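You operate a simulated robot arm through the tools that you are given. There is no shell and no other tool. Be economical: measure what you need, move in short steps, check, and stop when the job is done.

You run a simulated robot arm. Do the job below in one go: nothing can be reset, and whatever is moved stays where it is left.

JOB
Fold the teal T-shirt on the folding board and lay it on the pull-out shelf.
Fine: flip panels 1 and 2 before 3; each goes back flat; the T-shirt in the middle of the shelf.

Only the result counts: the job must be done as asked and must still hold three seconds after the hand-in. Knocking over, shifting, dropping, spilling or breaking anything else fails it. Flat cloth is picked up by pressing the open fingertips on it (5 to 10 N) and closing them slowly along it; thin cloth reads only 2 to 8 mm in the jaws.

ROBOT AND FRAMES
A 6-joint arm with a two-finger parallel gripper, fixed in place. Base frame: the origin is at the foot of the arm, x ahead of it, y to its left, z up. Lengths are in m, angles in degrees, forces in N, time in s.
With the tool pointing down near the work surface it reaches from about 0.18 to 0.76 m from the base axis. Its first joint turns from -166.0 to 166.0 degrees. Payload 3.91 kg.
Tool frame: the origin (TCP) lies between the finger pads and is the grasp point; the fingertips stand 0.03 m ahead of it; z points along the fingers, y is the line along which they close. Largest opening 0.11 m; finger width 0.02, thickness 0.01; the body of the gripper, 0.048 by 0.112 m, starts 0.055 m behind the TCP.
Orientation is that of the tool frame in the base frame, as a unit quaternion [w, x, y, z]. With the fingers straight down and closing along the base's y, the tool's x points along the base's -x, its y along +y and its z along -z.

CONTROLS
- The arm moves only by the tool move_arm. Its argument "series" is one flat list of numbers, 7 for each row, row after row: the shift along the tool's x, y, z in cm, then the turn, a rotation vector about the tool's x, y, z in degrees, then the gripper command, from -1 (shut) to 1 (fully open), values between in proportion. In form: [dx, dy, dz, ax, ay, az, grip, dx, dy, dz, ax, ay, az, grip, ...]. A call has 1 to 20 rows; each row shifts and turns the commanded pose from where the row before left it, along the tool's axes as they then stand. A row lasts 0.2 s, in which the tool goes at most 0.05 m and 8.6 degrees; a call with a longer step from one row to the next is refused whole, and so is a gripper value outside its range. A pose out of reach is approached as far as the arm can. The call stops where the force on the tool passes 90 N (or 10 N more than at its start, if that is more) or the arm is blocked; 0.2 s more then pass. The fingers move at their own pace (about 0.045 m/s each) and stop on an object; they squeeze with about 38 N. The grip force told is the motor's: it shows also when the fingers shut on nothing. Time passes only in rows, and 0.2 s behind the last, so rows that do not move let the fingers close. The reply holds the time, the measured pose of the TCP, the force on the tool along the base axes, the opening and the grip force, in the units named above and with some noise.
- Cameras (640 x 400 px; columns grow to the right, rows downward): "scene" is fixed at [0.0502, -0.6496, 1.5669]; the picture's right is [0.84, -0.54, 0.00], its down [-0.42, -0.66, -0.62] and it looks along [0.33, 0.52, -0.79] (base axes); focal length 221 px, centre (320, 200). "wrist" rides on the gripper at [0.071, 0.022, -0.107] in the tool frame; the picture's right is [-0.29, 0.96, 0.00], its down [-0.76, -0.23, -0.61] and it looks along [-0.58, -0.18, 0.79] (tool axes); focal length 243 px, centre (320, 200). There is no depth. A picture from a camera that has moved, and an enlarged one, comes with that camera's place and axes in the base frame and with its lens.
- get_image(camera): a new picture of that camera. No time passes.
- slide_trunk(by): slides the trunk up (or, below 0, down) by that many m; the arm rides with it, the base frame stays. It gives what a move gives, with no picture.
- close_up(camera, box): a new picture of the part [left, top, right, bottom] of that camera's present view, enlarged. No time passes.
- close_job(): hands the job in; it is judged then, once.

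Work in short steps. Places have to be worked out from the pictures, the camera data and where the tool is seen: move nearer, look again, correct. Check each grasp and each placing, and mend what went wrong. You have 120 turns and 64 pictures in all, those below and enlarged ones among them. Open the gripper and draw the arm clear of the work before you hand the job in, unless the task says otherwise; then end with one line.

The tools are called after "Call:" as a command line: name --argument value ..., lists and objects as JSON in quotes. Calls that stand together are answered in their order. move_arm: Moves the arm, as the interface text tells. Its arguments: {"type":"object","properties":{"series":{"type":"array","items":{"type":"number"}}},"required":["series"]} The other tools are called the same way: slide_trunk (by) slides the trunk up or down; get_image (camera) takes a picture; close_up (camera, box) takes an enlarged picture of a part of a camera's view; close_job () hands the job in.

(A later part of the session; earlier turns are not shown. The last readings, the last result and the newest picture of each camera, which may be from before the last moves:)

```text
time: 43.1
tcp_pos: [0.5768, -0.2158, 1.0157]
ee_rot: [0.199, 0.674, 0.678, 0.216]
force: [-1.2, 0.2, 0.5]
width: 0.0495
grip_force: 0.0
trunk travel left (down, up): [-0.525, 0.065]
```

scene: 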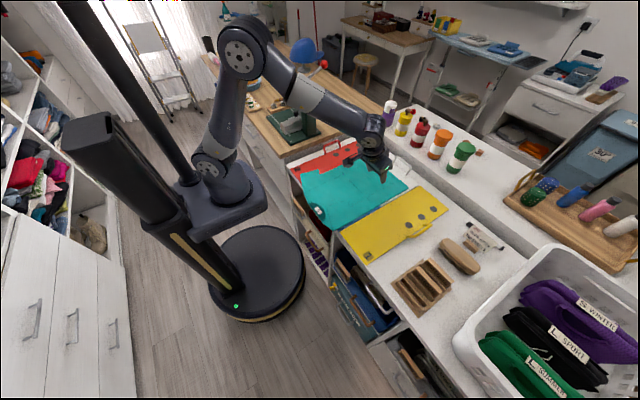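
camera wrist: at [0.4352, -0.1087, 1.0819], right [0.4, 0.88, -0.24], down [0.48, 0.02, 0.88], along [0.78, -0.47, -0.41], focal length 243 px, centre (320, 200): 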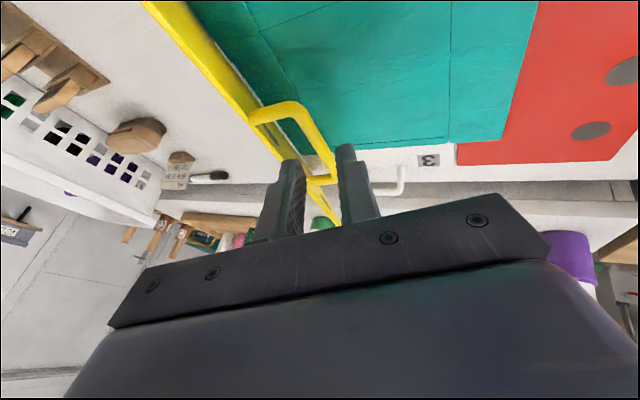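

Call:
move_arm --series '[-0.1, 2.27, 3.7, 0, 0, 0, -0.1, -0.1, 2.27, 3.7, 0, 0, 0, -0.1, -0.1, 2.27, 3.7, 0, 0, 0, -0.1, -0.1, 2.27, 3.7, 0, 0, 0, -0.1]'

Call:
get_image --camera "wrist"

Call:
close_up --camera "scene" --box '[330, 110, 450, 190]'

```text
time: 44.1
tcp_pos: [0.7353, -0.215, 0.9402]
ee_rot: [0.198, 0.675, 0.678, 0.215]
force: [-0.5, 0.4, -0.8]
width: 0.0495
grip_force: 0.0
trunk travel left (down, up): [-0.525, 0.065]
```

```text
28 pictures are left
camera wrist: at [0.6919, -0.1468, 1.0439], right [0.8, -0.29, 0.53], down [-0.52, -0.77, 0.36], along [0.3, -0.56, -0.77], focal length 243 px, centre (320, 200)
```

wrist: 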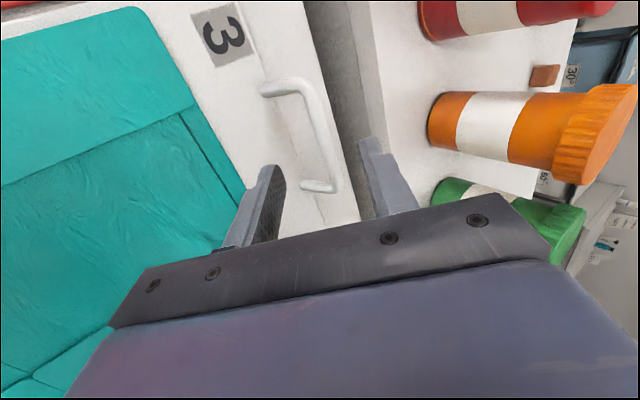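

```text
5.00 times, centred on (390, 150) of scene
camera zoom: at [0.0502, -0.6496, 1.5669], right [0.84, -0.54, 0.0], down [-0.42, -0.66, -0.62], along [0.33, 0.52, -0.79], focal length 1103 px, centre (-30, 450)
```

zoom: 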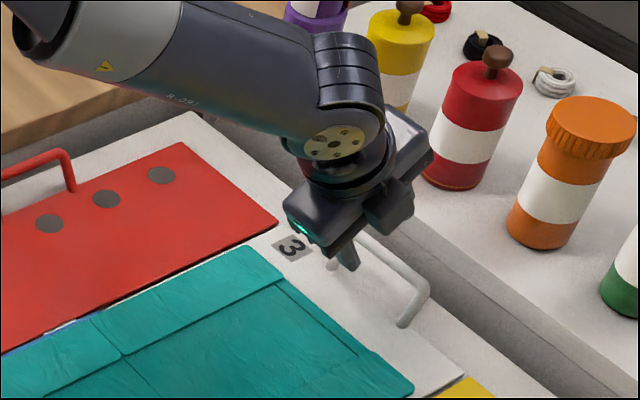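

Bar measured at x≈0.777. I narrow the opening to 3 cm and advance along the tool axis.

Call:
move_arm --series '[0, 0, 2, 0, 0, 0, -0.45, 0, 0, 2, 0, 0, 0, -0.45, 0, 0, 1.2, 0, 0, 0, -0.45, 0, 0, 0, 0, 0, 0, -0.45]'

Call:
close_up --camera "wrist" --box '[200, 60, 440, 240]'

```text
time: 45.1
tcp_pos: [0.7637, -0.2141, 0.8976]
ee_rot: [0.198, 0.674, 0.678, 0.215]
force: [0.3, 0.0, 0.7]
width: 0.0305
grip_force: 0.0
trunk travel left (down, up): [-0.525, 0.065]
```

```text
2.22 times, centred on (320, 150) of wrist
camera zoom: at [0.7216, -0.1462, 1.0022], right [0.8, -0.29, 0.53], down [-0.52, -0.77, 0.36], along [0.3, -0.56, -0.77], focal length 539 px, centre (320, 311)
```

zoom: 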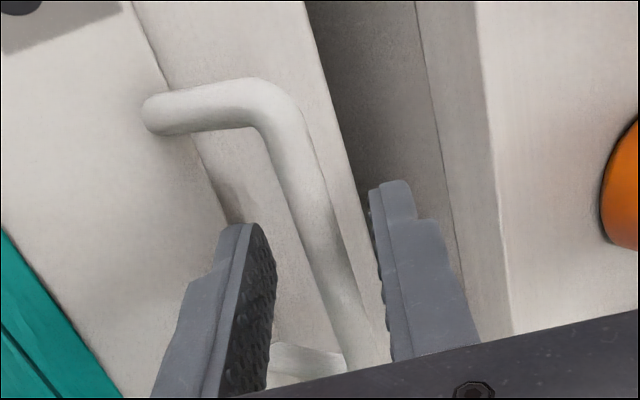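

The bar lies between the fingers; I close on it.

Call:
move_arm --series '[0, 0, 0.2, 0, 0, 0, -0.8, 0, 0, 0, 0, 0, 0, -1, 0, 0, 0, 0, 0, 0, -1, 0, 0, 0, 0, 0, 0, -1]'

```text
time: 46.1
tcp_pos: [0.7654, -0.2151, 0.8969]
ee_rot: [0.199, 0.674, 0.678, 0.215]
force: [4.5, -0.7, 4.2]
width: 0.0102
grip_force: 44.8
trunk travel left (down, up): [-0.525, 0.065]
```

Gripped. Lifting panel 3 (assumed hinge x≈0.525) in two steps with force check.

Call:
move_arm --series '[0, 1.18, -2.52, 0, 0, 0, -1, 0, 0.85, -2.5, 0, 0, 0, -1, 0, 0.6, -2.57, 0, 0, 0, -1]'

```text
time: 46.9
tcp_pos: [0.7425, -0.2145, 0.9728]
ee_rot: [0.193, 0.675, 0.68, 0.213]
force: [-20.7, 6.2, -9.7]
width: 0.0106
grip_force: 45.1
trunk travel left (down, up): [-0.525, 0.065]
```

Call:
move_arm --series '[0, 0.3, -2.5, 0, 0, 0, -1, 0, 0, -2.52, 0, 0, 0, -1, 0, -0.27, -2.52, 0, 0, 0, -1]'

```text
time: 47.7
tcp_pos: [0.6993, -0.2162, 1.0304]
ee_rot: [0.188, 0.676, 0.681, 0.211]
force: [-34.7, 10.7, -36.5]
width: 0.0105
grip_force: 44.8
trunk travel left (down, up): [-0.525, 0.065]
```

Call:
move_arm --series '[0, -1.25, -2.57, 0, 0, 0, -1, 0, -0.95, -2.0, 0, 0, 0, -1]'

```text
time: 48.3
tcp_pos: [0.6589, -0.2142, 1.0609]
ee_rot: [0.192, 0.674, 0.68, 0.214]
force: [-15.9, 20.0, -25.0]
width: 0.0104
grip_force: 44.8
trunk travel left (down, up): [-0.525, 0.065]
```

Call:
move_arm --series '[0, -1.71, -2.5, 0, 0, 0, -1, 0, -1.61, -2.1, 0, 0, 0, -1]'

Call:
close_up --camera "scene" --box '[290, 110, 450, 230]'

```text
time: 48.9
tcp_pos: [0.6077, -0.2165, 1.0848]
ee_rot: [0.197, 0.673, 0.68, 0.215]
force: [-3.9, 35.0, -9.9]
width: 0.0104
grip_force: 45.2
trunk travel left (down, up): [-0.525, 0.065]
```

```text
3.33 times, centred on (370, 170) of scene
camera zoom: at [0.0502, -0.6496, 1.5669], right [0.84, -0.54, 0.0], down [-0.42, -0.66, -0.62], along [0.33, 0.52, -0.79], focal length 736 px, centre (153, 300)
```

zoom: 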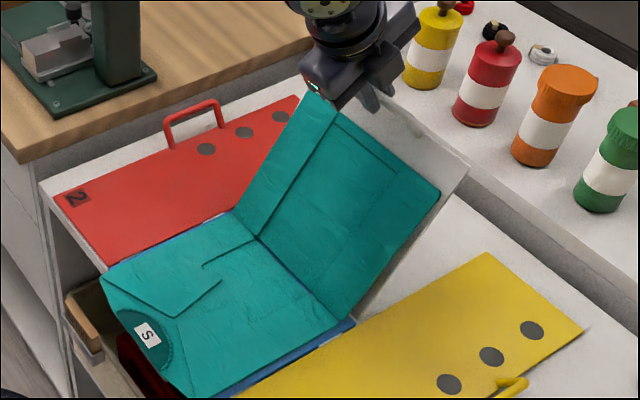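

Panel 3 is rising with the shirt. I continue past vertical while un-tilting the tool.

Call:
move_arm --series '[0.2, -1.89, -2.07, 7, 0, 0, -1, 0.2, -2.05, -1.42, 7, 0, 0, -1]'

```text
time: 49.5
tcp_pos: [0.5557, -0.2182, 1.0978]
ee_rot: [0.12, 0.692, 0.699, 0.132]
force: [2.2, 20.5, 17.4]
width: 0.0104
grip_force: 44.7
trunk travel left (down, up): [-0.525, 0.065]
```

Call:
move_arm --series '[0.2, -2.29, -1.03, 7, 0, 0, -1, 0.1, -2.51, -0.22, 7, 0, 0, -1, 0, -2.5, 0.44, 6.5, 0, 0, -1]'

```text
time: 50.3
tcp_pos: [0.4766, -0.2175, 1.086]
ee_rot: [-0.009, 0.703, 0.711, 0.003]
force: [-8.4, -4.9, 32.2]
width: 0.0105
grip_force: 44.9
trunk travel left (down, up): [-0.525, 0.065]
```

Call:
move_arm --series '[0, -2.6, 0.5, 0, 0, 0, -1, 0, -2.42, 1.35, 0, 0, 0, -1]'

```text
time: 50.9
tcp_pos: [0.4285, -0.2181, 1.0666]
ee_rot: [-0.012, 0.703, 0.711, 0.004]
force: [-5.5, -10.5, 9.3]
width: 0.0104
grip_force: 45.1
trunk travel left (down, up): [-0.525, 0.065]
```

Call:
move_arm --series '[0, -2.23, 1.75, 0, 0, 0, -1, 0, -2.0, 2.0, 0, 0, 0, -1]'

Call:
close_up --camera "scene" --box '[290, 110, 450, 230]'

```text
time: 51.5
tcp_pos: [0.3807, -0.2178, 1.0301]
ee_rot: [-0.009, 0.703, 0.711, 0.004]
force: [-33.9, -26.4, 37.1]
width: 0.0106
grip_force: 45.0
trunk travel left (down, up): [-0.525, 0.065]
```

```text
3.33 times, centred on (370, 170) of scene
camera zoom: at [0.0502, -0.6496, 1.5669], right [0.84, -0.54, 0.0], down [-0.42, -0.66, -0.62], along [0.33, 0.52, -0.79], focal length 736 px, centre (153, 300)
```

zoom: 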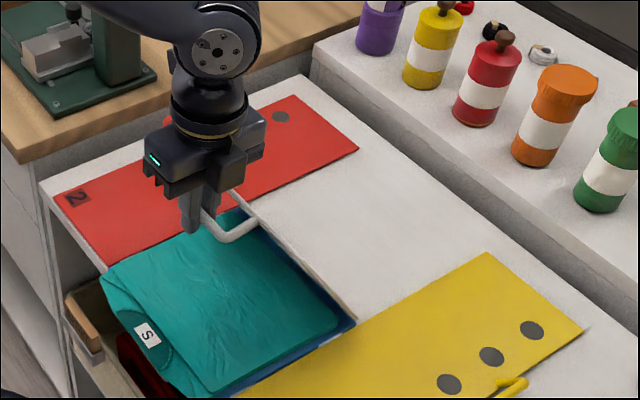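

The bottom half has flipped over onto the shirt. One more step to the stop, then back.

Call:
move_arm --series '[0, -1.7, 1.9, 0, 0, 0, -1]'

```text
time: 51.9
tcp_pos: [0.3641, -0.2169, 1.0096]
ee_rot: [-0.009, 0.702, 0.712, 0.004]
force: [-37.8, -34.6, 32.3]
width: 0.0107
grip_force: 45.2
trunk travel left (down, up): [-0.525, 0.065]
```

Call:
move_arm --series '[0, 1.6, -2.1, 0, 0, 0, -1, 0, 2.3, -2.0, 0, 0, 0, -1]'

```text
time: 52.5
tcp_pos: [0.4103, -0.2161, 1.0496]
ee_rot: [-0.009, 0.701, 0.713, 0.003]
force: [-1.7, -28.7, 3.3]
width: 0.0106
grip_force: 44.9
trunk travel left (down, up): [-0.525, 0.065]
```

Call:
move_arm --series '[-0.1, 2.6, -1.65, 0, 0, 0, -1, -0.1, 2.7, -1.2, 0, 0, 0, -1, 0, 2.8, -0.8, 0, 0, 0, -1]'

```text
time: 53.3
tcp_pos: [0.4909, -0.2161, 1.0845]
ee_rot: [-0.012, 0.702, 0.712, 0.005]
force: [1.2, -6.9, -1.5]
width: 0.0105
grip_force: 44.8
trunk travel left (down, up): [-0.525, 0.065]
```

Call:
move_arm --series '[0, 2.57, -0.41, -7, 0, 0, -1, 0, 2.56, 0.24, -7, 0, 0, -1, 0, 2.41, 0.87, -7, 0, 0, -1]'

```text
time: 54.1
tcp_pos: [0.568, -0.2157, 1.0879]
ee_rot: [0.117, 0.692, 0.7, 0.134]
force: [0.2, 1.3, 0.6]
width: 0.0107
grip_force: 45.2
trunk travel left (down, up): [-0.525, 0.065]
```

Call:
move_arm --series '[0, 2.16, 1.36, -7, 0, 0, -1, 0, 1.76, 1.9, -6, 0, 0, -1, 0, 1.43, 2.35, 0, 0, 0, -1]'

```text
time: 54.9
tcp_pos: [0.6422, -0.2155, 1.0647]
ee_rot: [0.198, 0.675, 0.678, 0.213]
force: [4.2, -6.9, 4.7]
width: 0.0104
grip_force: 45.2
trunk travel left (down, up): [-0.525, 0.065]
```

Call:
move_arm --series '[0, 1.39, 2.59, 0, 0, 0, -1, 0, 0.94, 2.51, 0, 0, 0, -1, 0, 0.62, 2.6, 0, 0, 0, -1]'

```text
time: 55.7
tcp_pos: [0.7092, -0.2151, 1.0149]
ee_rot: [0.197, 0.675, 0.678, 0.213]
force: [13.9, -18.0, 11.0]
width: 0.0104
grip_force: 45.4
trunk travel left (down, up): [-0.525, 0.065]
```

Call:
move_arm --series '[-0.1, 0.31, 2.66, 0, 0, 0, -1, -0.1, 0.05, 2.68, 0, 0, 0, -1, 0, -0.3, 2.66, 0, 0, 0, -1]'

```text
time: 56.5
tcp_pos: [0.7562, -0.2158, 0.9463]
ee_rot: [0.198, 0.675, 0.679, 0.213]
force: [26.4, -17.3, 10.3]
width: 0.0103
grip_force: 44.7
trunk travel left (down, up): [-0.525, 0.065]
```

Call:
move_arm --series '[-0.1, -0.68, 2.66, 0, 0, 0, -1, 0, -0.82, 2.1, 0, 0, 0, -1]'

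```text
time: 57.1
tcp_pos: [0.7728, -0.2152, 0.8999]
ee_rot: [0.199, 0.674, 0.679, 0.215]
force: [40.8, -13.5, 8.0]
width: 0.0107
grip_force: 44.7
trunk travel left (down, up): [-0.525, 0.065]
```

Call:
move_arm --series '[0, -0.56, 0.83, 0, 0, 0, -1]'

Call:
close_up --camera "scene" --box '[290, 110, 450, 230]'

```text
time: 57.5
tcp_pos: [0.7738, -0.2147, 0.8919]
ee_rot: [0.202, 0.674, 0.678, 0.214]
force: [51.5, -13.6, 9.5]
width: 0.0103
grip_force: 44.1
trunk travel left (down, up): [-0.525, 0.065]
```

```text
3.33 times, centred on (370, 170) of scene
camera zoom: at [0.0502, -0.6496, 1.5669], right [0.84, -0.54, 0.0], down [-0.42, -0.66, -0.62], along [0.33, 0.52, -0.79], focal length 736 px, centre (153, 300)
```

zoom: 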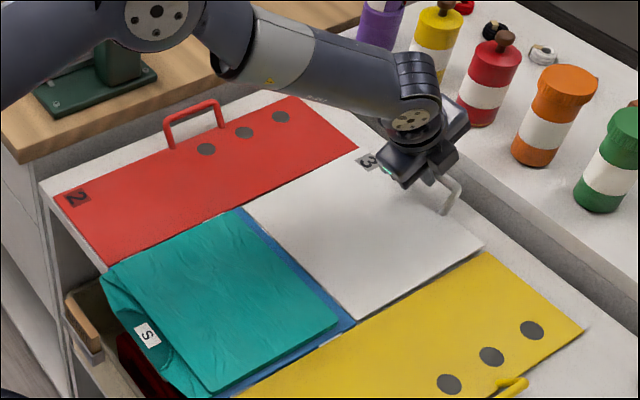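

Panel 3 looks flat. I press a touch, release and withdraw along the tool axis.

Call:
move_arm --series '[0, -0.56, 0.4, 0, 0, 0, -1, 0, 0, 0, 0, 0, 0, -0.5, 0, 0, 0, 0, 0, 0, -0.4, 0, 0, -2, 0, 0, 0, -0.4, 0, 0, -3, 0, 0, 0, -0.4, 0, 0, -4, 0, 0, 0, -0.4, 0, -2, -3, 0, 0, 0, -0.4, 0, -4, -1.5, 0, 0, 0, -0.4, 0, -4, -1.5, 0, 0, 0, -0.4, 0, -4, -1.5, 0, 0, 0, -0.4]'

Call:
close_up --camera "scene" --box '[280, 110, 480, 260]'

```text
time: 59.2
tcp_pos: [0.6878, -0.2126, 0.9999]
ee_rot: [0.228, 0.664, 0.675, 0.227]
force: [48.6, 25.9, 41.1]
width: 0.065
grip_force: 32.8
trunk travel left (down, up): [-0.525, 0.065]
stopped in row 8: the force on the tool passed its limit (the readings are from after the stop); the commanded pose is now the measured one
```

```text
2.67 times, centred on (380, 185) of scene
camera zoom: at [0.0502, -0.6496, 1.5669], right [0.84, -0.54, 0.0], down [-0.42, -0.66, -0.62], along [0.33, 0.52, -0.79], focal length 588 px, centre (160, 240)
```

zoom: 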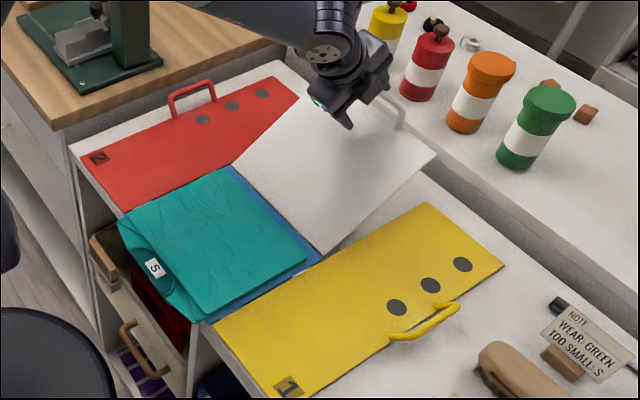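

The panel was dragged up: a finger is still hooked in the handle. I look from the wrist.

Call:
get_image --camera "wrist"

Call:
close_up --camera "scene" --box '[350, 110, 430, 170]'

```text
21 pictures are left
camera wrist: at [0.6388, -0.1422, 1.0988], right [0.76, -0.28, 0.59], down [-0.54, -0.76, 0.35], along [0.35, -0.58, -0.73], focal length 243 px, centre (320, 200)
```

wrist: 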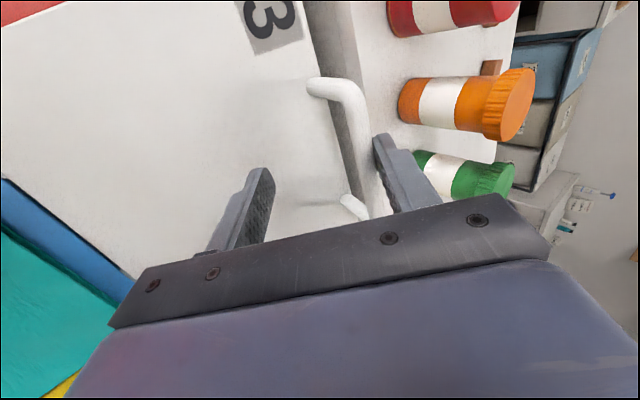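

```text
6.67 times, centred on (390, 140) of scene
camera zoom: at [0.0502, -0.6496, 1.5669], right [0.84, -0.54, 0.0], down [-0.42, -0.66, -0.62], along [0.33, 0.52, -0.79], focal length 1471 px, centre (-147, 600)
```

zoom: 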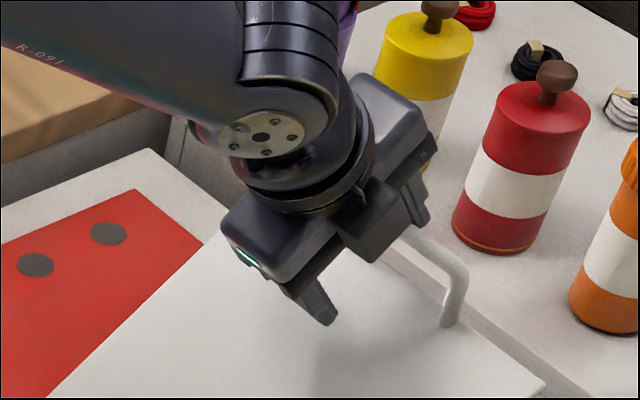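

The outer finger hooks the bar while the inner one rests on the panel. I shift forward to unload, then withdraw along the fingers.

Call:
move_arm --series '[0, 0.8, 0, 0, 0, 0, 0.2, 0, 0.8, 0, 0, 0, 0, 0.3, 0, 0, 0, 0, 0, 0, 0.3]'

```text
time: 60.0
tcp_pos: [0.6913, -0.2176, 0.9949]
ee_rot: [0.213, 0.671, 0.676, 0.22]
force: [-0.5, -0.1, 0.0]
width: 0.0715
grip_force: 0.1
trunk travel left (down, up): [-0.525, 0.065]
```

Call:
move_arm --series '[0, 0, -2, 0, 0, 0, 0.3, 0, 0, -2, 0, 0, 0, 0.3, 0, 0, -2, 0, 0, 0, 0.3]'

Call:
close_up --camera "scene" --box '[340, 100, 440, 180]'

```text
time: 60.8
tcp_pos: [0.6558, -0.2185, 1.0437]
ee_rot: [0.215, 0.669, 0.676, 0.222]
force: [0.6, 0.6, 0.5]
width: 0.0715
grip_force: 0.0
trunk travel left (down, up): [-0.525, 0.065]
```

```text
5.00 times, centred on (390, 140) of scene
camera zoom: at [0.0502, -0.6496, 1.5669], right [0.84, -0.54, 0.0], down [-0.42, -0.66, -0.62], along [0.33, 0.52, -0.79], focal length 1103 px, centre (-30, 500)
```

zoom: 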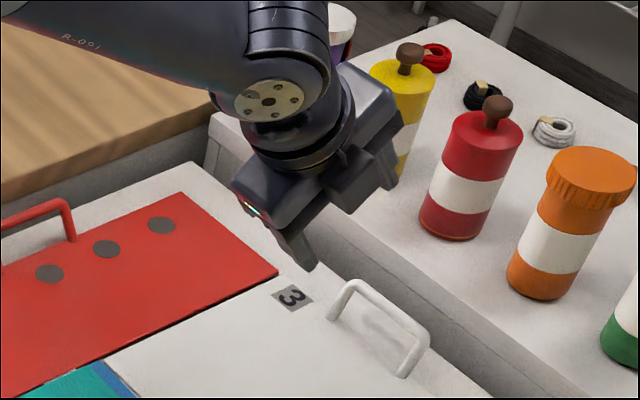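

Panel 3 is flat again; all three done. Now the shelf: I straighten the tool and move over toward its front-edge handle at about [0.29, -0.58].

Call:
move_arm --series '[-3, 0, -1, 7.2, 0, 0, 0, -3, 0, 0, 7.2, 0, 0, 0, -3, 0, 0, 7.2, 0, 0, 0, -3, 0, 0, 7.2, 0, 0, 0, -3, 0, 0, 7.2, 0, 0, 0, -2.5, -3.8, 0, 0, 0, 0, 0, -2.5, -3.8, 0, 0, 0, 0, 0, -2, -3.8, 0, 0, 0, 0, 0, -2, -3.8, 0, 0, 0, 0, 0, -2, -3.8, 0, 0, 0, 0, 0, -2, -3.8, 0, 0, 0, 0, 0, 0, -4, 0, 0, 0, 0, 0, 0, -4, 0, 0, 0, 0, 0, 0, -4, 0, 0, 0, 0, 0]'

Call:
get_image --camera "wrist"

```text
time: 63.8
tcp_pos: [0.2989, -0.4886, 1.0493]
ee_rot: [-0.002, 0.703, 0.711, 0.002]
force: [0.3, 0.8, 0.2]
width: 0.0549
grip_force: 0.0
out of reach, approached as far as the arm can: row 5
trunk travel left (down, up): [-0.525, 0.065]
```

```text
18 pictures are left
camera wrist: at [0.319, -0.4171, 1.1581], right [0.96, -0.28, 0.0], down [-0.22, -0.77, 0.6], along [-0.17, -0.58, -0.8], focal length 243 px, centre (320, 200)
```

wrist: 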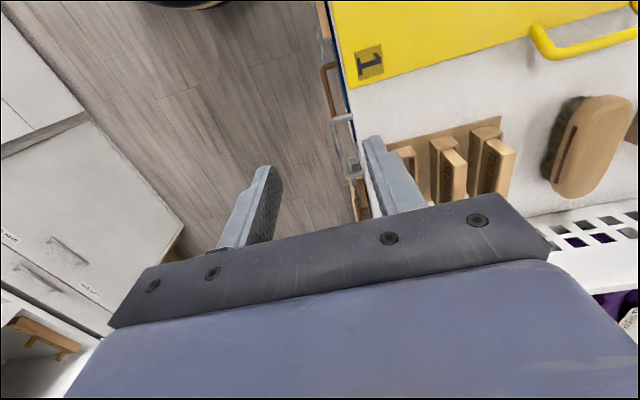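

Call:
close_up --camera "wrist" --box '[290, 70, 418, 150]'

```text
5.00 times, centred on (354, 110) of wrist
camera zoom: at [0.319, -0.4171, 1.1581], right [0.96, -0.28, 0.0], down [-0.22, -0.77, 0.6], along [-0.17, -0.58, -0.8], focal length 1213 px, centre (150, 650)
```

zoom: 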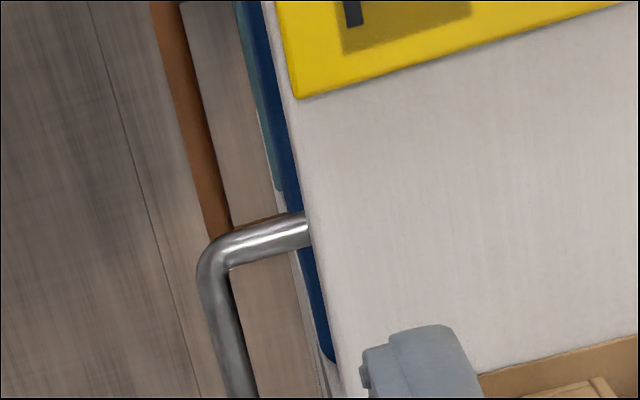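

The handle bar is about x≈0.301, z≈0.803, y −0.54…−0.645. I move above its middle with a 2.8 cm opening.

Call:
move_arm --series '[-3.4, 0, 3.5, 0, 0, 0, -0.48, -3.4, 0, 3.5, 0, 0, 0, -0.48, -3.3, 0.1, 3.5, 0, 0, 0, -0.48, 0, 0, 3, 0, 0, 0, -0.48]'

Call:
close_up --camera "wrist" --box '[240, 70, 432, 220]'

```text
time: 64.8
tcp_pos: [0.3004, -0.5888, 0.9136]
ee_rot: [-0.002, 0.703, 0.712, 0.002]
force: [-0.6, -0.8, -0.6]
width: 0.0288
grip_force: 0.0
trunk travel left (down, up): [-0.525, 0.065]
```

```text
2.67 times, centred on (336, 145) of wrist
camera zoom: at [0.3208, -0.5181, 1.0233], right [0.96, -0.28, 0.0], down [-0.22, -0.77, 0.6], along [-0.17, -0.58, -0.8], focal length 647 px, centre (277, 347)
```

zoom: 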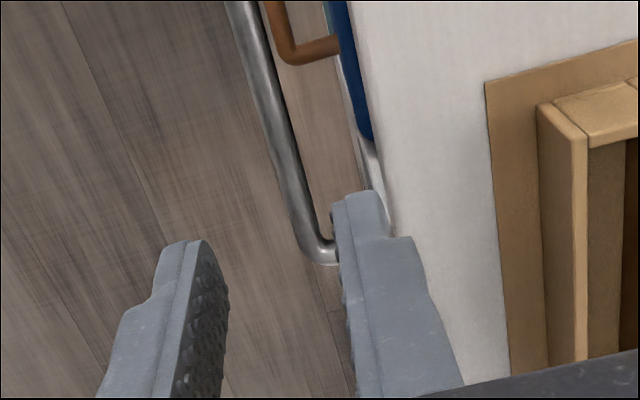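

The bar is at x≈0.299, centred between the fingers. Descending.

Call:
move_arm --series '[0, -0.1, 3, 0, 0, 0, -0.48, 0, 0, 3, 0, 0, 0, -0.48, 0, 0, 2, 0, 0, 0, -0.48, 0, 0, 1.4, 0, 0, 0, -0.48]'

Call:
close_up --camera "wrist" --box '[240, 70, 432, 220]'

```text
time: 65.8
tcp_pos: [0.2993, -0.5873, 0.8198]
ee_rot: [-0.002, 0.703, 0.711, 0.002]
force: [0.1, -0.2, 1.0]
width: 0.0287
grip_force: 0.0
trunk travel left (down, up): [-0.525, 0.065]
```

```text
2.67 times, centred on (336, 145) of wrist
camera zoom: at [0.3201, -0.5164, 0.9286], right [0.96, -0.28, 0.0], down [-0.22, -0.77, 0.6], along [-0.17, -0.58, -0.8], focal length 647 px, centre (277, 347)
```

zoom: 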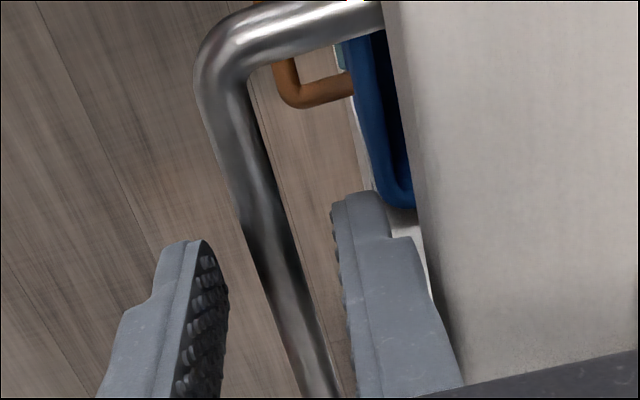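

Call:
move_arm --series '[0, 0, 1, 0, 0, 0, -0.48, 0, 0, 0, 0, 0, 0, -0.8, 0, 0, 0, 0, 0, 0, -1, 0, 0, 0, 0, 0, 0, -1]'

```text
time: 66.8
tcp_pos: [0.3007, -0.5876, 0.8105]
ee_rot: [-0.002, 0.703, 0.711, 0.001]
force: [2.9, 1.4, -2.6]
width: 0.0097
grip_force: 44.6
trunk travel left (down, up): [-0.525, 0.065]
```

Gripped. Pull the shelf toward -x.

Call:
move_arm --series '[0, -1.5, 0, 0, 0, 0, -1, 0, -2, 0, 0, 0, 0, -1, 0, -2, 0, 0, 0, 0, -1, 0, -2, 0, 0, 0, 0, -1]'

Call:
get_image --camera "scene"

```text
time: 67.8
tcp_pos: [0.2223, -0.5875, 0.8104]
ee_rot: [-0.003, 0.703, 0.711, 0.003]
force: [-4.0, 15.9, 9.3]
width: 0.0096
grip_force: 44.9
trunk travel left (down, up): [-0.525, 0.065]
```

```text
14 pictures are left
```

scene: 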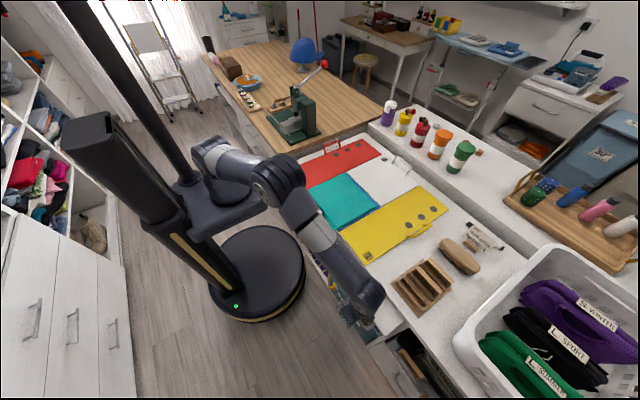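

The shelf slides out easily; I keep pulling.

Call:
move_arm --series '[0.1, -2, 0, 0, 0, 0, -1, 0.1, -2, 0, 0, 0, 0, -1, 0, -2, 0, 0, 0, 0, -1, 0, -2, 0, 0, 0, 0, -1, 0, -2, 0, 0, 0, 0, -1]'

```text
time: 69.0
tcp_pos: [0.1234, -0.5874, 0.8098]
ee_rot: [-0.003, 0.703, 0.711, 0.002]
force: [-3.2, 9.2, -7.1]
width: 0.0095
grip_force: 45.0
trunk travel left (down, up): [-0.525, 0.065]
```

Call:
move_arm --series '[0, -2, 0, 0, 0, 0, -1, 0, -2, 0, 0, 0, 0, -1, 0, -2, 0, 0, 0, 0, -1, 0, -2, 0, 0, 0, 0, -1]'

```text
time: 70.0
tcp_pos: [0.0425, -0.587, 0.8105]
ee_rot: [-0.003, 0.704, 0.71, 0.003]
force: [-3.2, 17.3, -8.3]
width: 0.01
grip_force: 44.9
trunk travel left (down, up): [-0.525, 0.065]
```

Call:
close_up --camera "scene" --box '[220, 220, 480, 400]'

```text
2.22 times, centred on (350, 310) of scene
camera zoom: at [0.0502, -0.6496, 1.5669], right [0.84, -0.54, 0.0], down [-0.42, -0.66, -0.62], along [0.33, 0.52, -0.79], focal length 490 px, centre (253, -44)
```

zoom: 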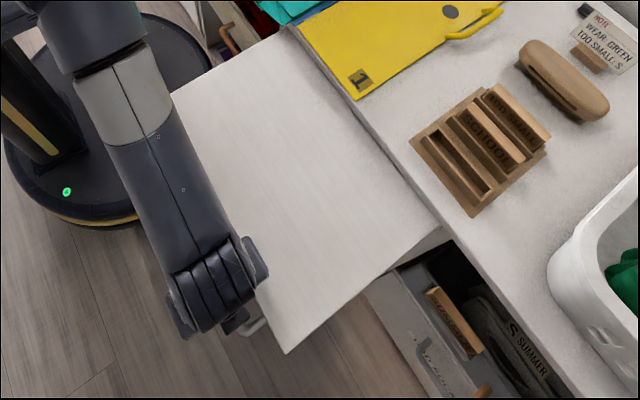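

The shelf spans y≈-0.68…-0.325 (middle ≈ -0.50), pulled 26 cm. I try a bit more to find its stop.

Call:
move_arm --series '[0, -1.5, 0, 0, 0, 0, -1, 0, -1.5, 0, 0, 0, 0, -1, 0, -1.5, 0, 0, 0, 0, -1]'

```text
time: 70.8
tcp_pos: [-0.0019, -0.5874, 0.8099]
ee_rot: [-0.002, 0.704, 0.71, 0.002]
force: [-4.1, 25.0, 1.2]
width: 0.0099
grip_force: 44.8
trunk travel left (down, up): [-0.525, 0.065]
```

Call:
move_arm --series '[0.2, -1, 0, 0, 0, 0, -1, 0, -1, 0, 0, 0, 0, -1, 0, -1, 0, 0, 0, 0, -1]'

```text
time: 71.6
tcp_pos: [-0.0187, -0.5873, 0.8092]
ee_rot: [0.0, 0.702, 0.712, 0.004]
force: [54.5, 18.9, -4.1]
width: 0.0097
grip_force: 44.9
trunk travel left (down, up): [-0.525, 0.065]
```

The shelf hit its stop; its exposed middle is about [0.17, -0.50]. I release the handle and lift off.

Call:
move_arm --series '[0, 0.3, 0, 0, 0, 0, -0.6, 0, 0, 0, 0, 0, 0, -0.48, 0, 0, -1.5, 0, 0, 0, -0.48, 0, 0, -3, 0, 0, 0, -0.48, 0, 0, -4, 0, 0, 0, -0.48, 0, 0, -4, 0, 0, 0, -0.48, 0, 0, -4, 0, 0, 0, 0]'

```text
time: 73.2
tcp_pos: [-0.0268, -0.5899, 0.9757]
ee_rot: [-0.002, 0.704, 0.711, 0.002]
force: [0.1, 0.2, 0.2]
width: 0.0552
grip_force: 0.1
trunk travel left (down, up): [-0.525, 0.065]
```

Call:
move_arm --series '[0, 0, -4, 0, 0, 0, 0, 3, 3.66, 0, 0, 0, 0, 0, 3, 3.66, 0, 0, 0, 0, 0, 3, 3.66, 0, 0, 0, 0, 0, 3, 3.66, 0, 0, 0, 0, 0, 3, 3.66, 0, 0, 0, 0, 0, 3, 3.66, 0, 0, 0, 0, 0, 3, 3.66, 0, 0, 0, 0, 0, 3, 3.66, 0, 0, 0, 0, 0, 3, 3.66, 0, 0, 0, 0, 0, 3, 3.66, 0, 0, 0, 0, 0, 3, 3.66, 0, 0, 0, 0, 0, 3.1, 3.66, 0, 0, 0, 0, 0, 0, 0, 4, 0, 0, 0, 0.3]'

Call:
get_image --camera "scene"

Call:
get_image --camera "wrist"

```text
time: 76.2
tcp_pos: [0.4093, -0.2214, 0.9773]
ee_rot: [-0.002, 0.703, 0.711, 0.002]
force: [0.0, 0.3, 0.9]
width: 0.0714
grip_force: 0.1
trunk travel left (down, up): [-0.525, 0.065]
```

```text
12 pictures are left
```

scene: 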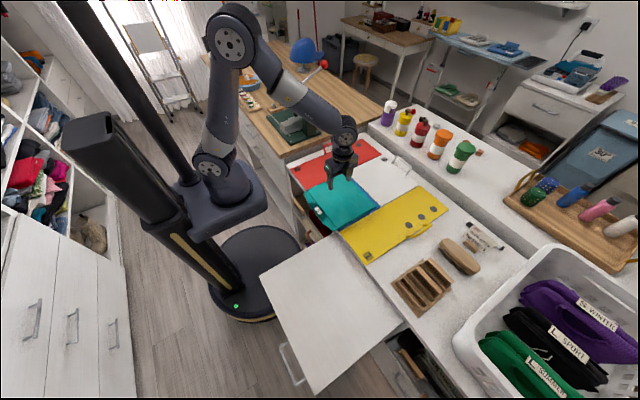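

```text
11 pictures are left
camera wrist: at [0.4292, -0.1506, 1.0873], right [0.96, -0.28, 0.0], down [-0.22, -0.77, 0.6], along [-0.17, -0.58, -0.8], focal length 243 px, centre (320, 200)
```

wrist: 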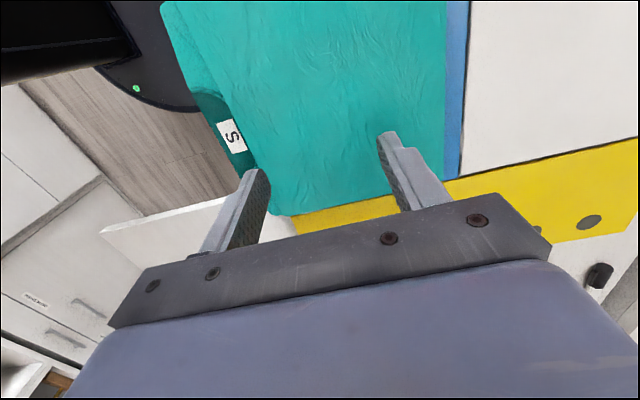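

The shelf's middle is about [0.175, -0.497]; the folded shirt's middle about [0.413, -0.228]. I descend toward the shirt.

Call:
move_arm --series '[-0.2, 0.1, 3, 0, 0, 0, 0.3, -0.2, 0.1, 3, 0, 0, 0, 0.3, -0.1, 0.1, 1, 0, 0, 0, 0.3]'

Call:
move_arm --series '[0, 0, 0.5, 0, 0, 0, 0.3]'

```text
time: 77.0
tcp_pos: [0.4106, -0.2272, 0.9083]
ee_rot: [-0.001, 0.703, 0.711, 0.002]
force: [0.2, 0.2, -0.1]
width: 0.0716
grip_force: 0.1
trunk travel left (down, up): [-0.525, 0.065]
```

```text
time: 77.4
tcp_pos: [0.41, -0.2288, 0.9032]
ee_rot: [-0.002, 0.703, 0.711, 0.002]
force: [-0.2, 0.7, 0.3]
width: 0.0717
grip_force: 0.1
trunk travel left (down, up): [-0.525, 0.065]
```

No contact yet; continuing in half-centimetre steps.

Call:
move_arm --series '[0, 0, 0.5, 0, 0, 0, 0.3]'

Call:
move_arm --series '[0, 0, 0.4, 0, 0, 0, 0.3]'

Call:
move_arm --series '[0, 0, 0.3, 0, 0, 0, 0.3]'

```text
time: 77.8
tcp_pos: [0.4113, -0.2264, 0.8976]
ee_rot: [-0.001, 0.703, 0.712, 0.003]
force: [-0.1, -0.1, 0.5]
width: 0.0713
grip_force: 0.0
trunk travel left (down, up): [-0.525, 0.065]
```

```text
time: 78.2
tcp_pos: [0.4115, -0.2271, 0.8939]
ee_rot: [-0.002, 0.703, 0.711, 0.002]
force: [-0.7, -0.2, -0.7]
width: 0.0715
grip_force: 0.0
trunk travel left (down, up): [-0.525, 0.065]
```

```text
time: 78.6
tcp_pos: [0.4108, -0.2262, 0.8903]
ee_rot: [-0.002, 0.703, 0.711, 0.002]
force: [0.5, 0.0, -0.6]
width: 0.0717
grip_force: 0.1
trunk travel left (down, up): [-0.525, 0.065]
```

Call:
move_arm --series '[0, 0, 0.3, 0, 0, 0, 0.3]'

Call:
move_arm --series '[0, 0, 0.2, 0, 0, 0, 0.3]'

Call:
move_arm --series '[0, 0, 0.2, 0, 0, 0, 0.3]'

```text
time: 79.0
tcp_pos: [0.4114, -0.2268, 0.8905]
ee_rot: [0.0, 0.703, 0.711, 0.002]
force: [-0.7, 3.2, 30.5]
width: 0.0718
grip_force: 0.4
trunk travel left (down, up): [-0.525, 0.065]
```

```text
time: 79.4
tcp_pos: [0.4114, -0.2271, 0.8887]
ee_rot: [0.003, 0.703, 0.712, 0.003]
force: [-1.2, 4.9, 66.6]
width: 0.0714
grip_force: 0.0
trunk travel left (down, up): [-0.525, 0.065]
```

```text
time: 79.9
tcp_pos: [0.4112, -0.2272, 0.8887]
ee_rot: [0.005, 0.704, 0.711, 0.003]
force: [-4.6, 11.0, 49.0]
width: 0.0743
grip_force: 2.6
trunk travel left (down, up): [-0.525, 0.065]
stopped in row 1: the force on the tool passed its limit (the readings are from after the stop); the commanded pose is now the measured one
```

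Contact at TCP z≈0.890; I am pressing too hard, so I back off to 5–10 N.

Call:
move_arm --series '[0, 0, -0.25, 0, 0, 0, 0.3]'

```text
time: 80.3
tcp_pos: [0.4113, -0.2263, 0.8901]
ee_rot: [0.004, 0.703, 0.711, 0.002]
force: [-4.4, 12.9, 35.3]
width: 0.0734
grip_force: 2.0
trunk travel left (down, up): [-0.525, 0.065]
```

Call:
move_arm --series '[0, 0, -0.18, 0, 0, 0, 0.3]'

```text
time: 80.7
tcp_pos: [0.411, -0.2281, 0.8903]
ee_rot: [0.003, 0.703, 0.711, 0.002]
force: [-4.0, 7.9, 15.9]
width: 0.0735
grip_force: 1.9
trunk travel left (down, up): [-0.525, 0.065]
```

Now about 16 N; a hair more up, then close slowly along the cloth.

Call:
move_arm --series '[0, 0, -0.06, 0, 0, 0, 0.3]'

Call:
move_arm --series '[0, 0, 0, 0, 0, 0, 0.15, 0, 0, 0, 0, 0, 0, 0.0, 0, 0, 0, 0, 0, 0, -0.15, 0, 0, 0, 0, 0, 0, -0.3, 0, 0, 0, 0, 0, 0, -0.45, 0, 0, 0, 0, 0, 0, -0.6, 0, 0, 0, 0, 0, 0, -0.75, 0, 0, 0, 0, 0, 0, -0.9, 0, 0, 0, 0, 0, 0, -1, 0, 0, 0, 0, 0, 0, -1, 0, 0, 0, 0, 0, 0, -1]'

```text
time: 81.1
tcp_pos: [0.413, -0.2287, 0.8897]
ee_rot: [0.002, 0.703, 0.711, 0.002]
force: [0.2, 0.3, -0.4]
width: 0.0719
grip_force: 0.3
trunk travel left (down, up): [-0.525, 0.065]
```

```text
time: 83.5
tcp_pos: [0.4124, -0.2287, 0.8913]
ee_rot: [0.003, 0.703, 0.712, 0.003]
force: [1.1, 0.1, 0.3]
width: 0.0003
grip_force: 38.1
trunk travel left (down, up): [-0.525, 0.065]
```

It lost contact and closed on nothing. I reopen and press again in 1 mm steps.

Call:
move_arm --series '[0, 0, -0.5, 0, 0, 0, -0.6, 0, 0, 0, 0, 0, 0, 0, 0, 0, 0, 0, 0, 0, 0, 0, 0, 0.5, 0, 0, 0, 0]'

Call:
move_arm --series '[0, 0, 0.1, 0, 0, 0, 0]'

Call:
move_arm --series '[0, 0, 0.06, 0, 0, 0, 0]'

```text
time: 84.5
tcp_pos: [0.4136, -0.2283, 0.8925]
ee_rot: [0.002, 0.703, 0.711, 0.002]
force: [-0.5, -0.5, 0.0]
width: 0.0547
grip_force: 0.0
trunk travel left (down, up): [-0.525, 0.065]
```

```text
time: 84.9
tcp_pos: [0.4135, -0.2288, 0.8896]
ee_rot: [0.003, 0.703, 0.711, 0.003]
force: [0.5, -0.1, 0.7]
width: 0.055
grip_force: 0.0
trunk travel left (down, up): [-0.525, 0.065]
```

```text
time: 85.3
tcp_pos: [0.4135, -0.229, 0.8901]
ee_rot: [0.002, 0.703, 0.712, 0.003]
force: [-0.7, 0.1, 2.5]
width: 0.0551
grip_force: 0.6
trunk travel left (down, up): [-0.525, 0.065]
```

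Call:
move_arm --series '[0, 0, 0.05, 0, 0, 0, 0]'

```text
time: 85.7
tcp_pos: [0.4126, -0.2289, 0.8905]
ee_rot: [0.004, 0.703, 0.711, 0.004]
force: [-0.6, 1.2, 6.4]
width: 0.0549
grip_force: 0.0
trunk travel left (down, up): [-0.525, 0.065]
```

6.4 N: good. Now I close slowly.

Call:
move_arm --series '[0, 0, 0, 0, 0, 0, -0.1, 0, 0, 0, 0, 0, 0, -0.2, 0, 0, 0, 0, 0, 0, -0.3, 0, 0, 0, 0, 0, 0, -0.4, 0, 0, 0, 0, 0, 0, -0.5, 0, 0, 0, 0, 0, 0, -0.6, 0, 0, 0, 0, 0, 0, -0.7, 0, 0, 0, 0, 0, 0, -0.8, 0, 0, 0, 0, 0, 0, -0.9, 0, 0, 0, 0, 0, 0, -1, 0, 0, 0, 0, 0, 0, -1]'

```text
time: 88.1
tcp_pos: [0.4134, -0.2293, 0.8911]
ee_rot: [0.003, 0.702, 0.712, 0.003]
force: [-2.1, 0.0, 6.8]
width: 0.0
grip_force: 37.9
trunk travel left (down, up): [-0.525, 0.065]
```

Call:
close_up --camera "wrist" --box '[160, 40, 480, 240]'

```text
2.00 times, centred on (320, 140) of wrist
camera zoom: at [0.4328, -0.1573, 0.9987], right [0.96, -0.28, 0.01], down [-0.23, -0.76, 0.61], along [-0.16, -0.58, -0.8], focal length 485 px, centre (320, 320)
```

zoom: 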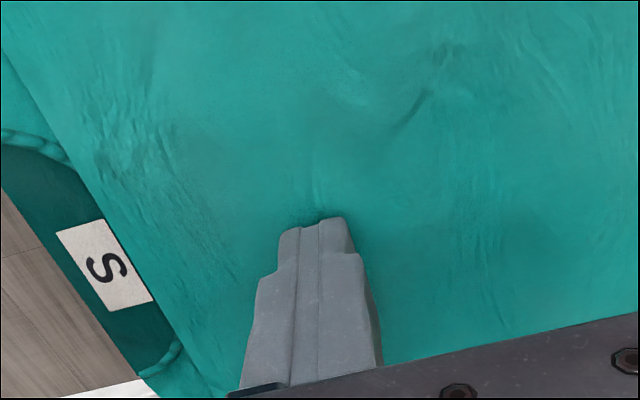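

It did not catch. I try again with slightly more pressure and check the force midway.

Call:
move_arm --series '[0, 0, -0.4, 0, 0, 0, -0.6, 0, 0, 0, 0, 0, 0, 0, 0, 0, 0, 0, 0, 0, 0, 0, 0, 0.3, 0, 0, 0, 0, 0, 0, 0.12, 0, 0, 0, 0]'

Call:
move_arm --series '[0, 0, 0.03, 0, 0, 0, 0]'

```text
time: 89.3
tcp_pos: [0.4137, -0.2283, 0.8908]
ee_rot: [0.002, 0.703, 0.712, 0.002]
force: [1.0, 1.8, 6.5]
width: 0.0545
grip_force: 0.1
trunk travel left (down, up): [-0.525, 0.065]
```

```text
time: 89.7
tcp_pos: [0.4137, -0.2286, 0.89]
ee_rot: [0.004, 0.703, 0.712, 0.003]
force: [0.7, 3.3, 13.7]
width: 0.0546
grip_force: 0.1
trunk travel left (down, up): [-0.525, 0.065]
```

Call:
move_arm --series '[0, 0, -0.02, 0, 0, 0, -0.1, 0, 0, 0, 0, 0, 0, -0.2, 0, 0, 0, 0, 0, 0, -0.3]'

Call:
move_arm --series '[0, 0, 0, 0, 0, 0, -0.4, 0, 0, 0, 0, 0, 0, -0.5, 0, 0, 0, 0, 0, 0, -0.6]'

Call:
move_arm --series '[0, 0, 0, 0, 0, 0, -0.7, 0, 0, 0, 0, 0, 0, -0.8, 0, 0, 0, 0, 0, 0, -0.9, 0, 0, 0, 0, 0, 0, -1, 0, 0, 0, 0, 0, 0, -1]'

```text
time: 90.5
tcp_pos: [0.4118, -0.2293, 0.89]
ee_rot: [0.003, 0.703, 0.711, 0.003]
force: [-6.9, -0.9, 18.5]
width: 0.0416
grip_force: 2.8
trunk travel left (down, up): [-0.525, 0.065]
```

```text
time: 91.3
tcp_pos: [0.4111, -0.2294, 0.8901]
ee_rot: [0.003, 0.703, 0.711, 0.003]
force: [-6.7, -1.0, 19.2]
width: 0.025
grip_force: 3.1
trunk travel left (down, up): [-0.525, 0.065]
```

```text
time: 92.5
tcp_pos: [0.4128, -0.2282, 0.89]
ee_rot: [0.004, 0.703, 0.711, 0.003]
force: [-6.5, -0.2, 20.5]
width: 0.0001
grip_force: 37.8
trunk travel left (down, up): [-0.525, 0.065]
```

Still nothing caught. I retry from a smaller opening, with about 8 N and much slower closing.

Call:
move_arm --series '[0, 0, -0.4, 0, 0, 0, -0.6, 0, 0, 0, 0, 0, 0, -0.3, 0, 0, 0, 0, 0, 0, -0.3, 0, 0, 0.3, 0, 0, 0, -0.3, 0, 0, 0.08, 0, 0, 0, -0.3]'

Call:
move_arm --series '[0, 0, 0.02, 0, 0, 0, -0.3]'

```text
time: 93.7
tcp_pos: [0.4137, -0.2291, 0.8912]
ee_rot: [0.004, 0.703, 0.711, 0.004]
force: [-0.6, -0.6, 5.7]
width: 0.0385
grip_force: 0.9
trunk travel left (down, up): [-0.525, 0.065]
```

```text
time: 94.1
tcp_pos: [0.4131, -0.2298, 0.8906]
ee_rot: [0.004, 0.703, 0.712, 0.003]
force: [-1.4, 0.1, 14.3]
width: 0.0388
grip_force: 0.1
trunk travel left (down, up): [-0.525, 0.065]
```

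Call:
move_arm --series '[0, 0, -0.02, 0, 0, 0, -0.33, 0, 0, 0, 0, 0, 0, -0.36, 0, 0, 0, 0, 0, 0, -0.39, 0, 0, 0, 0, 0, 0, -0.42, 0, 0, 0, 0, 0, 0, -0.45, 0, 0, 0, 0, 0, 0, -0.48, 0, 0, 0, 0, 0, 0, -0.51, 0, 0, 0, 0, 0, 0, -0.54, 0, 0, 0, 0, 0, 0, -0.57, 0, 0, 0, 0, 0, 0, -0.6, 0, 0, 0, 0, 0, 0, -0.63]'

Call:
move_arm --series '[0, 0, 0, 0, 0, 0, -0.66, 0, 0, 0, 0, 0, 0, -0.69, 0, 0, 0, 0, 0, 0, -0.72, 0, 0, 0, 0, 0, 0, -0.75, 0, 0, 0, 0, 0, 0, -0.78, 0, 0, 0, 0, 0, 0, -0.81, 0, 0, 0, 0, 0, 0, -0.84, 0, 0, 0, 0, 0, 0, -0.87, 0, 0, 0, 0, 0, 0, -0.9, 0, 0, 0, 0, 0, 0, -0.93, 0, 0, 0, 0, 0, 0, -0.96, 0, 0, 0, 0, 0, 0, -1, 0, 0, 0, 0, 0, 0, -1]'

```text
time: 96.5
tcp_pos: [0.412, -0.2296, 0.8892]
ee_rot: [0.003, 0.703, 0.712, 0.003]
force: [-6.1, -0.4, 19.8]
width: 0.0233
grip_force: 2.9
trunk travel left (down, up): [-0.525, 0.065]
```

```text
time: 99.3
tcp_pos: [0.4122, -0.2281, 0.8889]
ee_rot: [0.004, 0.703, 0.711, 0.002]
force: [-3.6, -0.6, 18.0]
width: 0.0002
grip_force: 38.4
trunk travel left (down, up): [-0.525, 0.065]
```

The stack is too stiff for a top pinch. Its front edge overhangs the worktop edge (x≈0.33) by about 2 cm, so I'll grip it there from the front with the tool tilted almost level.

Call:
move_arm --series '[0, 0, -3, 0, 0, 0, -0.6, 0, 0, -4, 0, 0, 0, -0.3, 0, 0, -4, 0, 0, 0, -0.3, 0, -4, 0, -8, 0, 0, -0.3, 0, -4, 0, -8, 0, 0, -0.3, 0, -4, 0, -8, 0, 0, -0.3, 0, -4, 0, -8, 0, 0, -0.3, 0, 0, 0, -8, 0, 0, -0.3, 0, 0, 0, -8, 0, 0, -0.3, 0, 0, 0, -8, 0, 0, -0.3, 0, 0, 0, -8, 0, 0, -0.3]'

```text
time: 101.7
tcp_pos: [0.2582, -0.2307, 0.9654]
ee_rot: [0.376, 0.595, 0.601, 0.379]
force: [-0.8, -0.2, 0.5]
width: 0.0386
grip_force: 0.1
trunk travel left (down, up): [-0.525, 0.065]
```

Orientation reached. I go to a pre-grasp pose in front of the overhang and look.

Call:
move_arm --series '[0, -3.4, 0.35, 0, 0, 0, -0.3, 0, -3.4, 0.35, 0, 0, 0, -0.3]'

Call:
get_image --camera "wrist"

Call:
close_up --camera "scene" --box '[270, 160, 390, 250]'

```text
time: 102.3
tcp_pos: [0.2361, -0.231, 0.9]
ee_rot: [0.375, 0.595, 0.602, 0.379]
force: [-0.3, 0.3, 0.9]
width: 0.0384
grip_force: 0.0
trunk travel left (down, up): [-0.525, 0.065]
```

```text
9 pictures are left
camera wrist: at [0.1473, -0.1602, 0.9677], right [0.42, -0.28, 0.86], down [-0.64, -0.77, 0.05], along [0.65, -0.57, -0.5], focal length 243 px, centre (320, 200)
```

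wrist: 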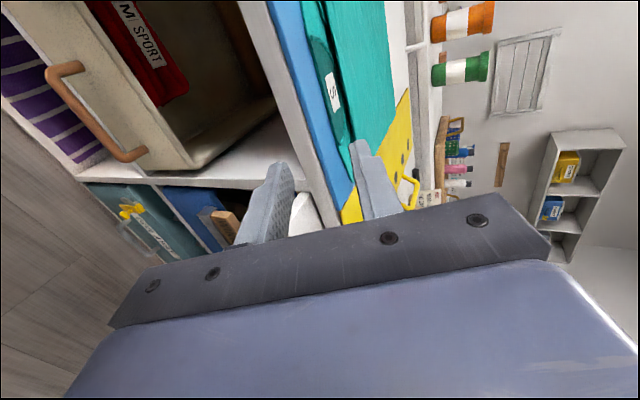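

```text
4.44 times, centred on (330, 205) of scene
camera zoom: at [0.0502, -0.6496, 1.5669], right [0.84, -0.54, 0.0], down [-0.42, -0.66, -0.62], along [0.33, 0.52, -0.79], focal length 981 px, centre (276, 178)
```

zoom: 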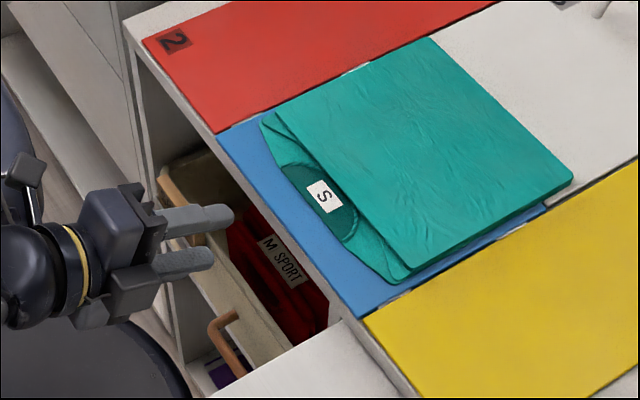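

The earlier attempts shifted the whole stack 5 cm away (now x≈0.367–0.57), so it slides as one piece. I'll press on it, drag it back toward -x so that it overhangs the front edge, then grip all layers from the front.

Call:
move_arm --series '[0, 3, -1.4, 0, 0, 0, 0, 0, 3, -1.4, 0, 0, 0, 0, 0, 2, -1.0, 8, 0, 0, 0, 0, 0, 0, 8, 0, 0, 0, 0, 0, 0, 8, 0, 0, 0, 0, 3, 0, 8, 0, 0, 0, 0, 3, 0, 8, 0, 0, 0, 0, 3, 0, 8, 0, 0, 0, 0, 3, 0, 8, 0, 0, 0, 0, 3.5, 0, 8.5, 0, 0, 0, 0, 3.5, 0, 0, 0, 0, 0, 0, 3.5, 0, 0, 0, 0, 0]'

```text
time: 104.9
tcp_pos: [0.4451, -0.2285, 1.0501]
ee_rot: [-0.001, 0.703, 0.711, 0.0]
force: [-0.1, -0.2, 0.2]
width: 0.0546
grip_force: 0.1
trunk travel left (down, up): [-0.525, 0.065]
```

Call:
move_arm --series '[0, 1.5, 4, 0, 0, 0, 0, 0, 1.5, 4, 0, 0, 0, 0, 0, 0, 4, 0, 0, 0, 0, 0, 0, 3, 0, 0, 0, 0]'

Call:
move_arm --series '[0, 0, 0.5, 0, 0, 0, 0]'

```text
time: 105.9
tcp_pos: [0.4726, -0.2288, 0.902]
ee_rot: [-0.001, 0.703, 0.712, 0.0]
force: [-0.7, -0.9, 0.9]
width: 0.0552
grip_force: 0.2
trunk travel left (down, up): [-0.525, 0.065]
```

```text
time: 106.3
tcp_pos: [0.4728, -0.2294, 0.8955]
ee_rot: [0.0, 0.702, 0.712, 0.0]
force: [-0.1, 0.4, -0.3]
width: 0.0551
grip_force: 0.0
trunk travel left (down, up): [-0.525, 0.065]
```

Call:
move_arm --series '[0, 0, 0.4, 0, 0, 0, 0]'

Call:
move_arm --series '[0, 0, 0.12, 0, 0, 0, 0]'

```text
time: 106.7
tcp_pos: [0.4724, -0.2297, 0.8928]
ee_rot: [0.0, 0.702, 0.712, 0.0]
force: [-1.0, -0.1, 0.0]
width: 0.055
grip_force: 0.1
trunk travel left (down, up): [-0.525, 0.065]
```

```text
time: 107.1
tcp_pos: [0.4718, -0.2287, 0.8906]
ee_rot: [0.0, 0.703, 0.712, -0.001]
force: [0.7, -0.9, 0.8]
width: 0.0553
grip_force: 0.0
trunk travel left (down, up): [-0.525, 0.065]
```

Call:
move_arm --series '[0, 0, 0.15, 0, 0, 0, 0]'

Call:
move_arm --series '[0, 0, 0.06, 0, 0, 0, 0]'

```text
time: 107.5
tcp_pos: [0.4732, -0.2278, 0.8894]
ee_rot: [0.0, 0.703, 0.712, 0.0]
force: [-0.7, 0.6, 4.3]
width: 0.0549
grip_force: 0.2
trunk travel left (down, up): [-0.525, 0.065]
```

```text
time: 107.9
tcp_pos: [0.4743, -0.2278, 0.8913]
ee_rot: [0.0, 0.703, 0.712, 0.0]
force: [-0.9, -1.8, 12.1]
width: 0.0549
grip_force: 0.0
trunk travel left (down, up): [-0.525, 0.065]
```

12 N pressed. Dragging -x slowly.

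Call:
move_arm --series '[0, -0.6, 0, 0, 0, 0, 0, 0, -0.8, 0, 0, 0, 0, 0, 0, -0.8, 0, 0, 0, 0, 0, 0, -0.8, 0, 0, 0, 0, 0]'

Call:
close_up --camera "scene" --box '[270, 160, 390, 250]'

```text
time: 108.9
tcp_pos: [0.4448, -0.2281, 0.8904]
ee_rot: [0.001, 0.703, 0.712, 0.0]
force: [11.5, 0.1, 28.3]
width: 0.0498
grip_force: 0.1
trunk travel left (down, up): [-0.525, 0.065]
```

```text
4.44 times, centred on (330, 205) of scene
camera zoom: at [0.0502, -0.6496, 1.5669], right [0.84, -0.54, 0.0], down [-0.42, -0.66, -0.62], along [0.33, 0.52, -0.79], focal length 981 px, centre (276, 178)
```

zoom: 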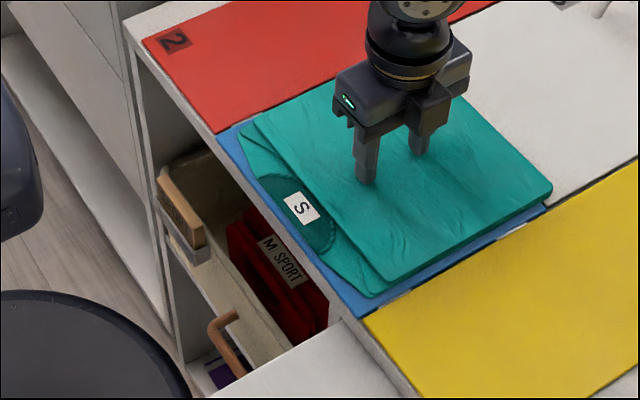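

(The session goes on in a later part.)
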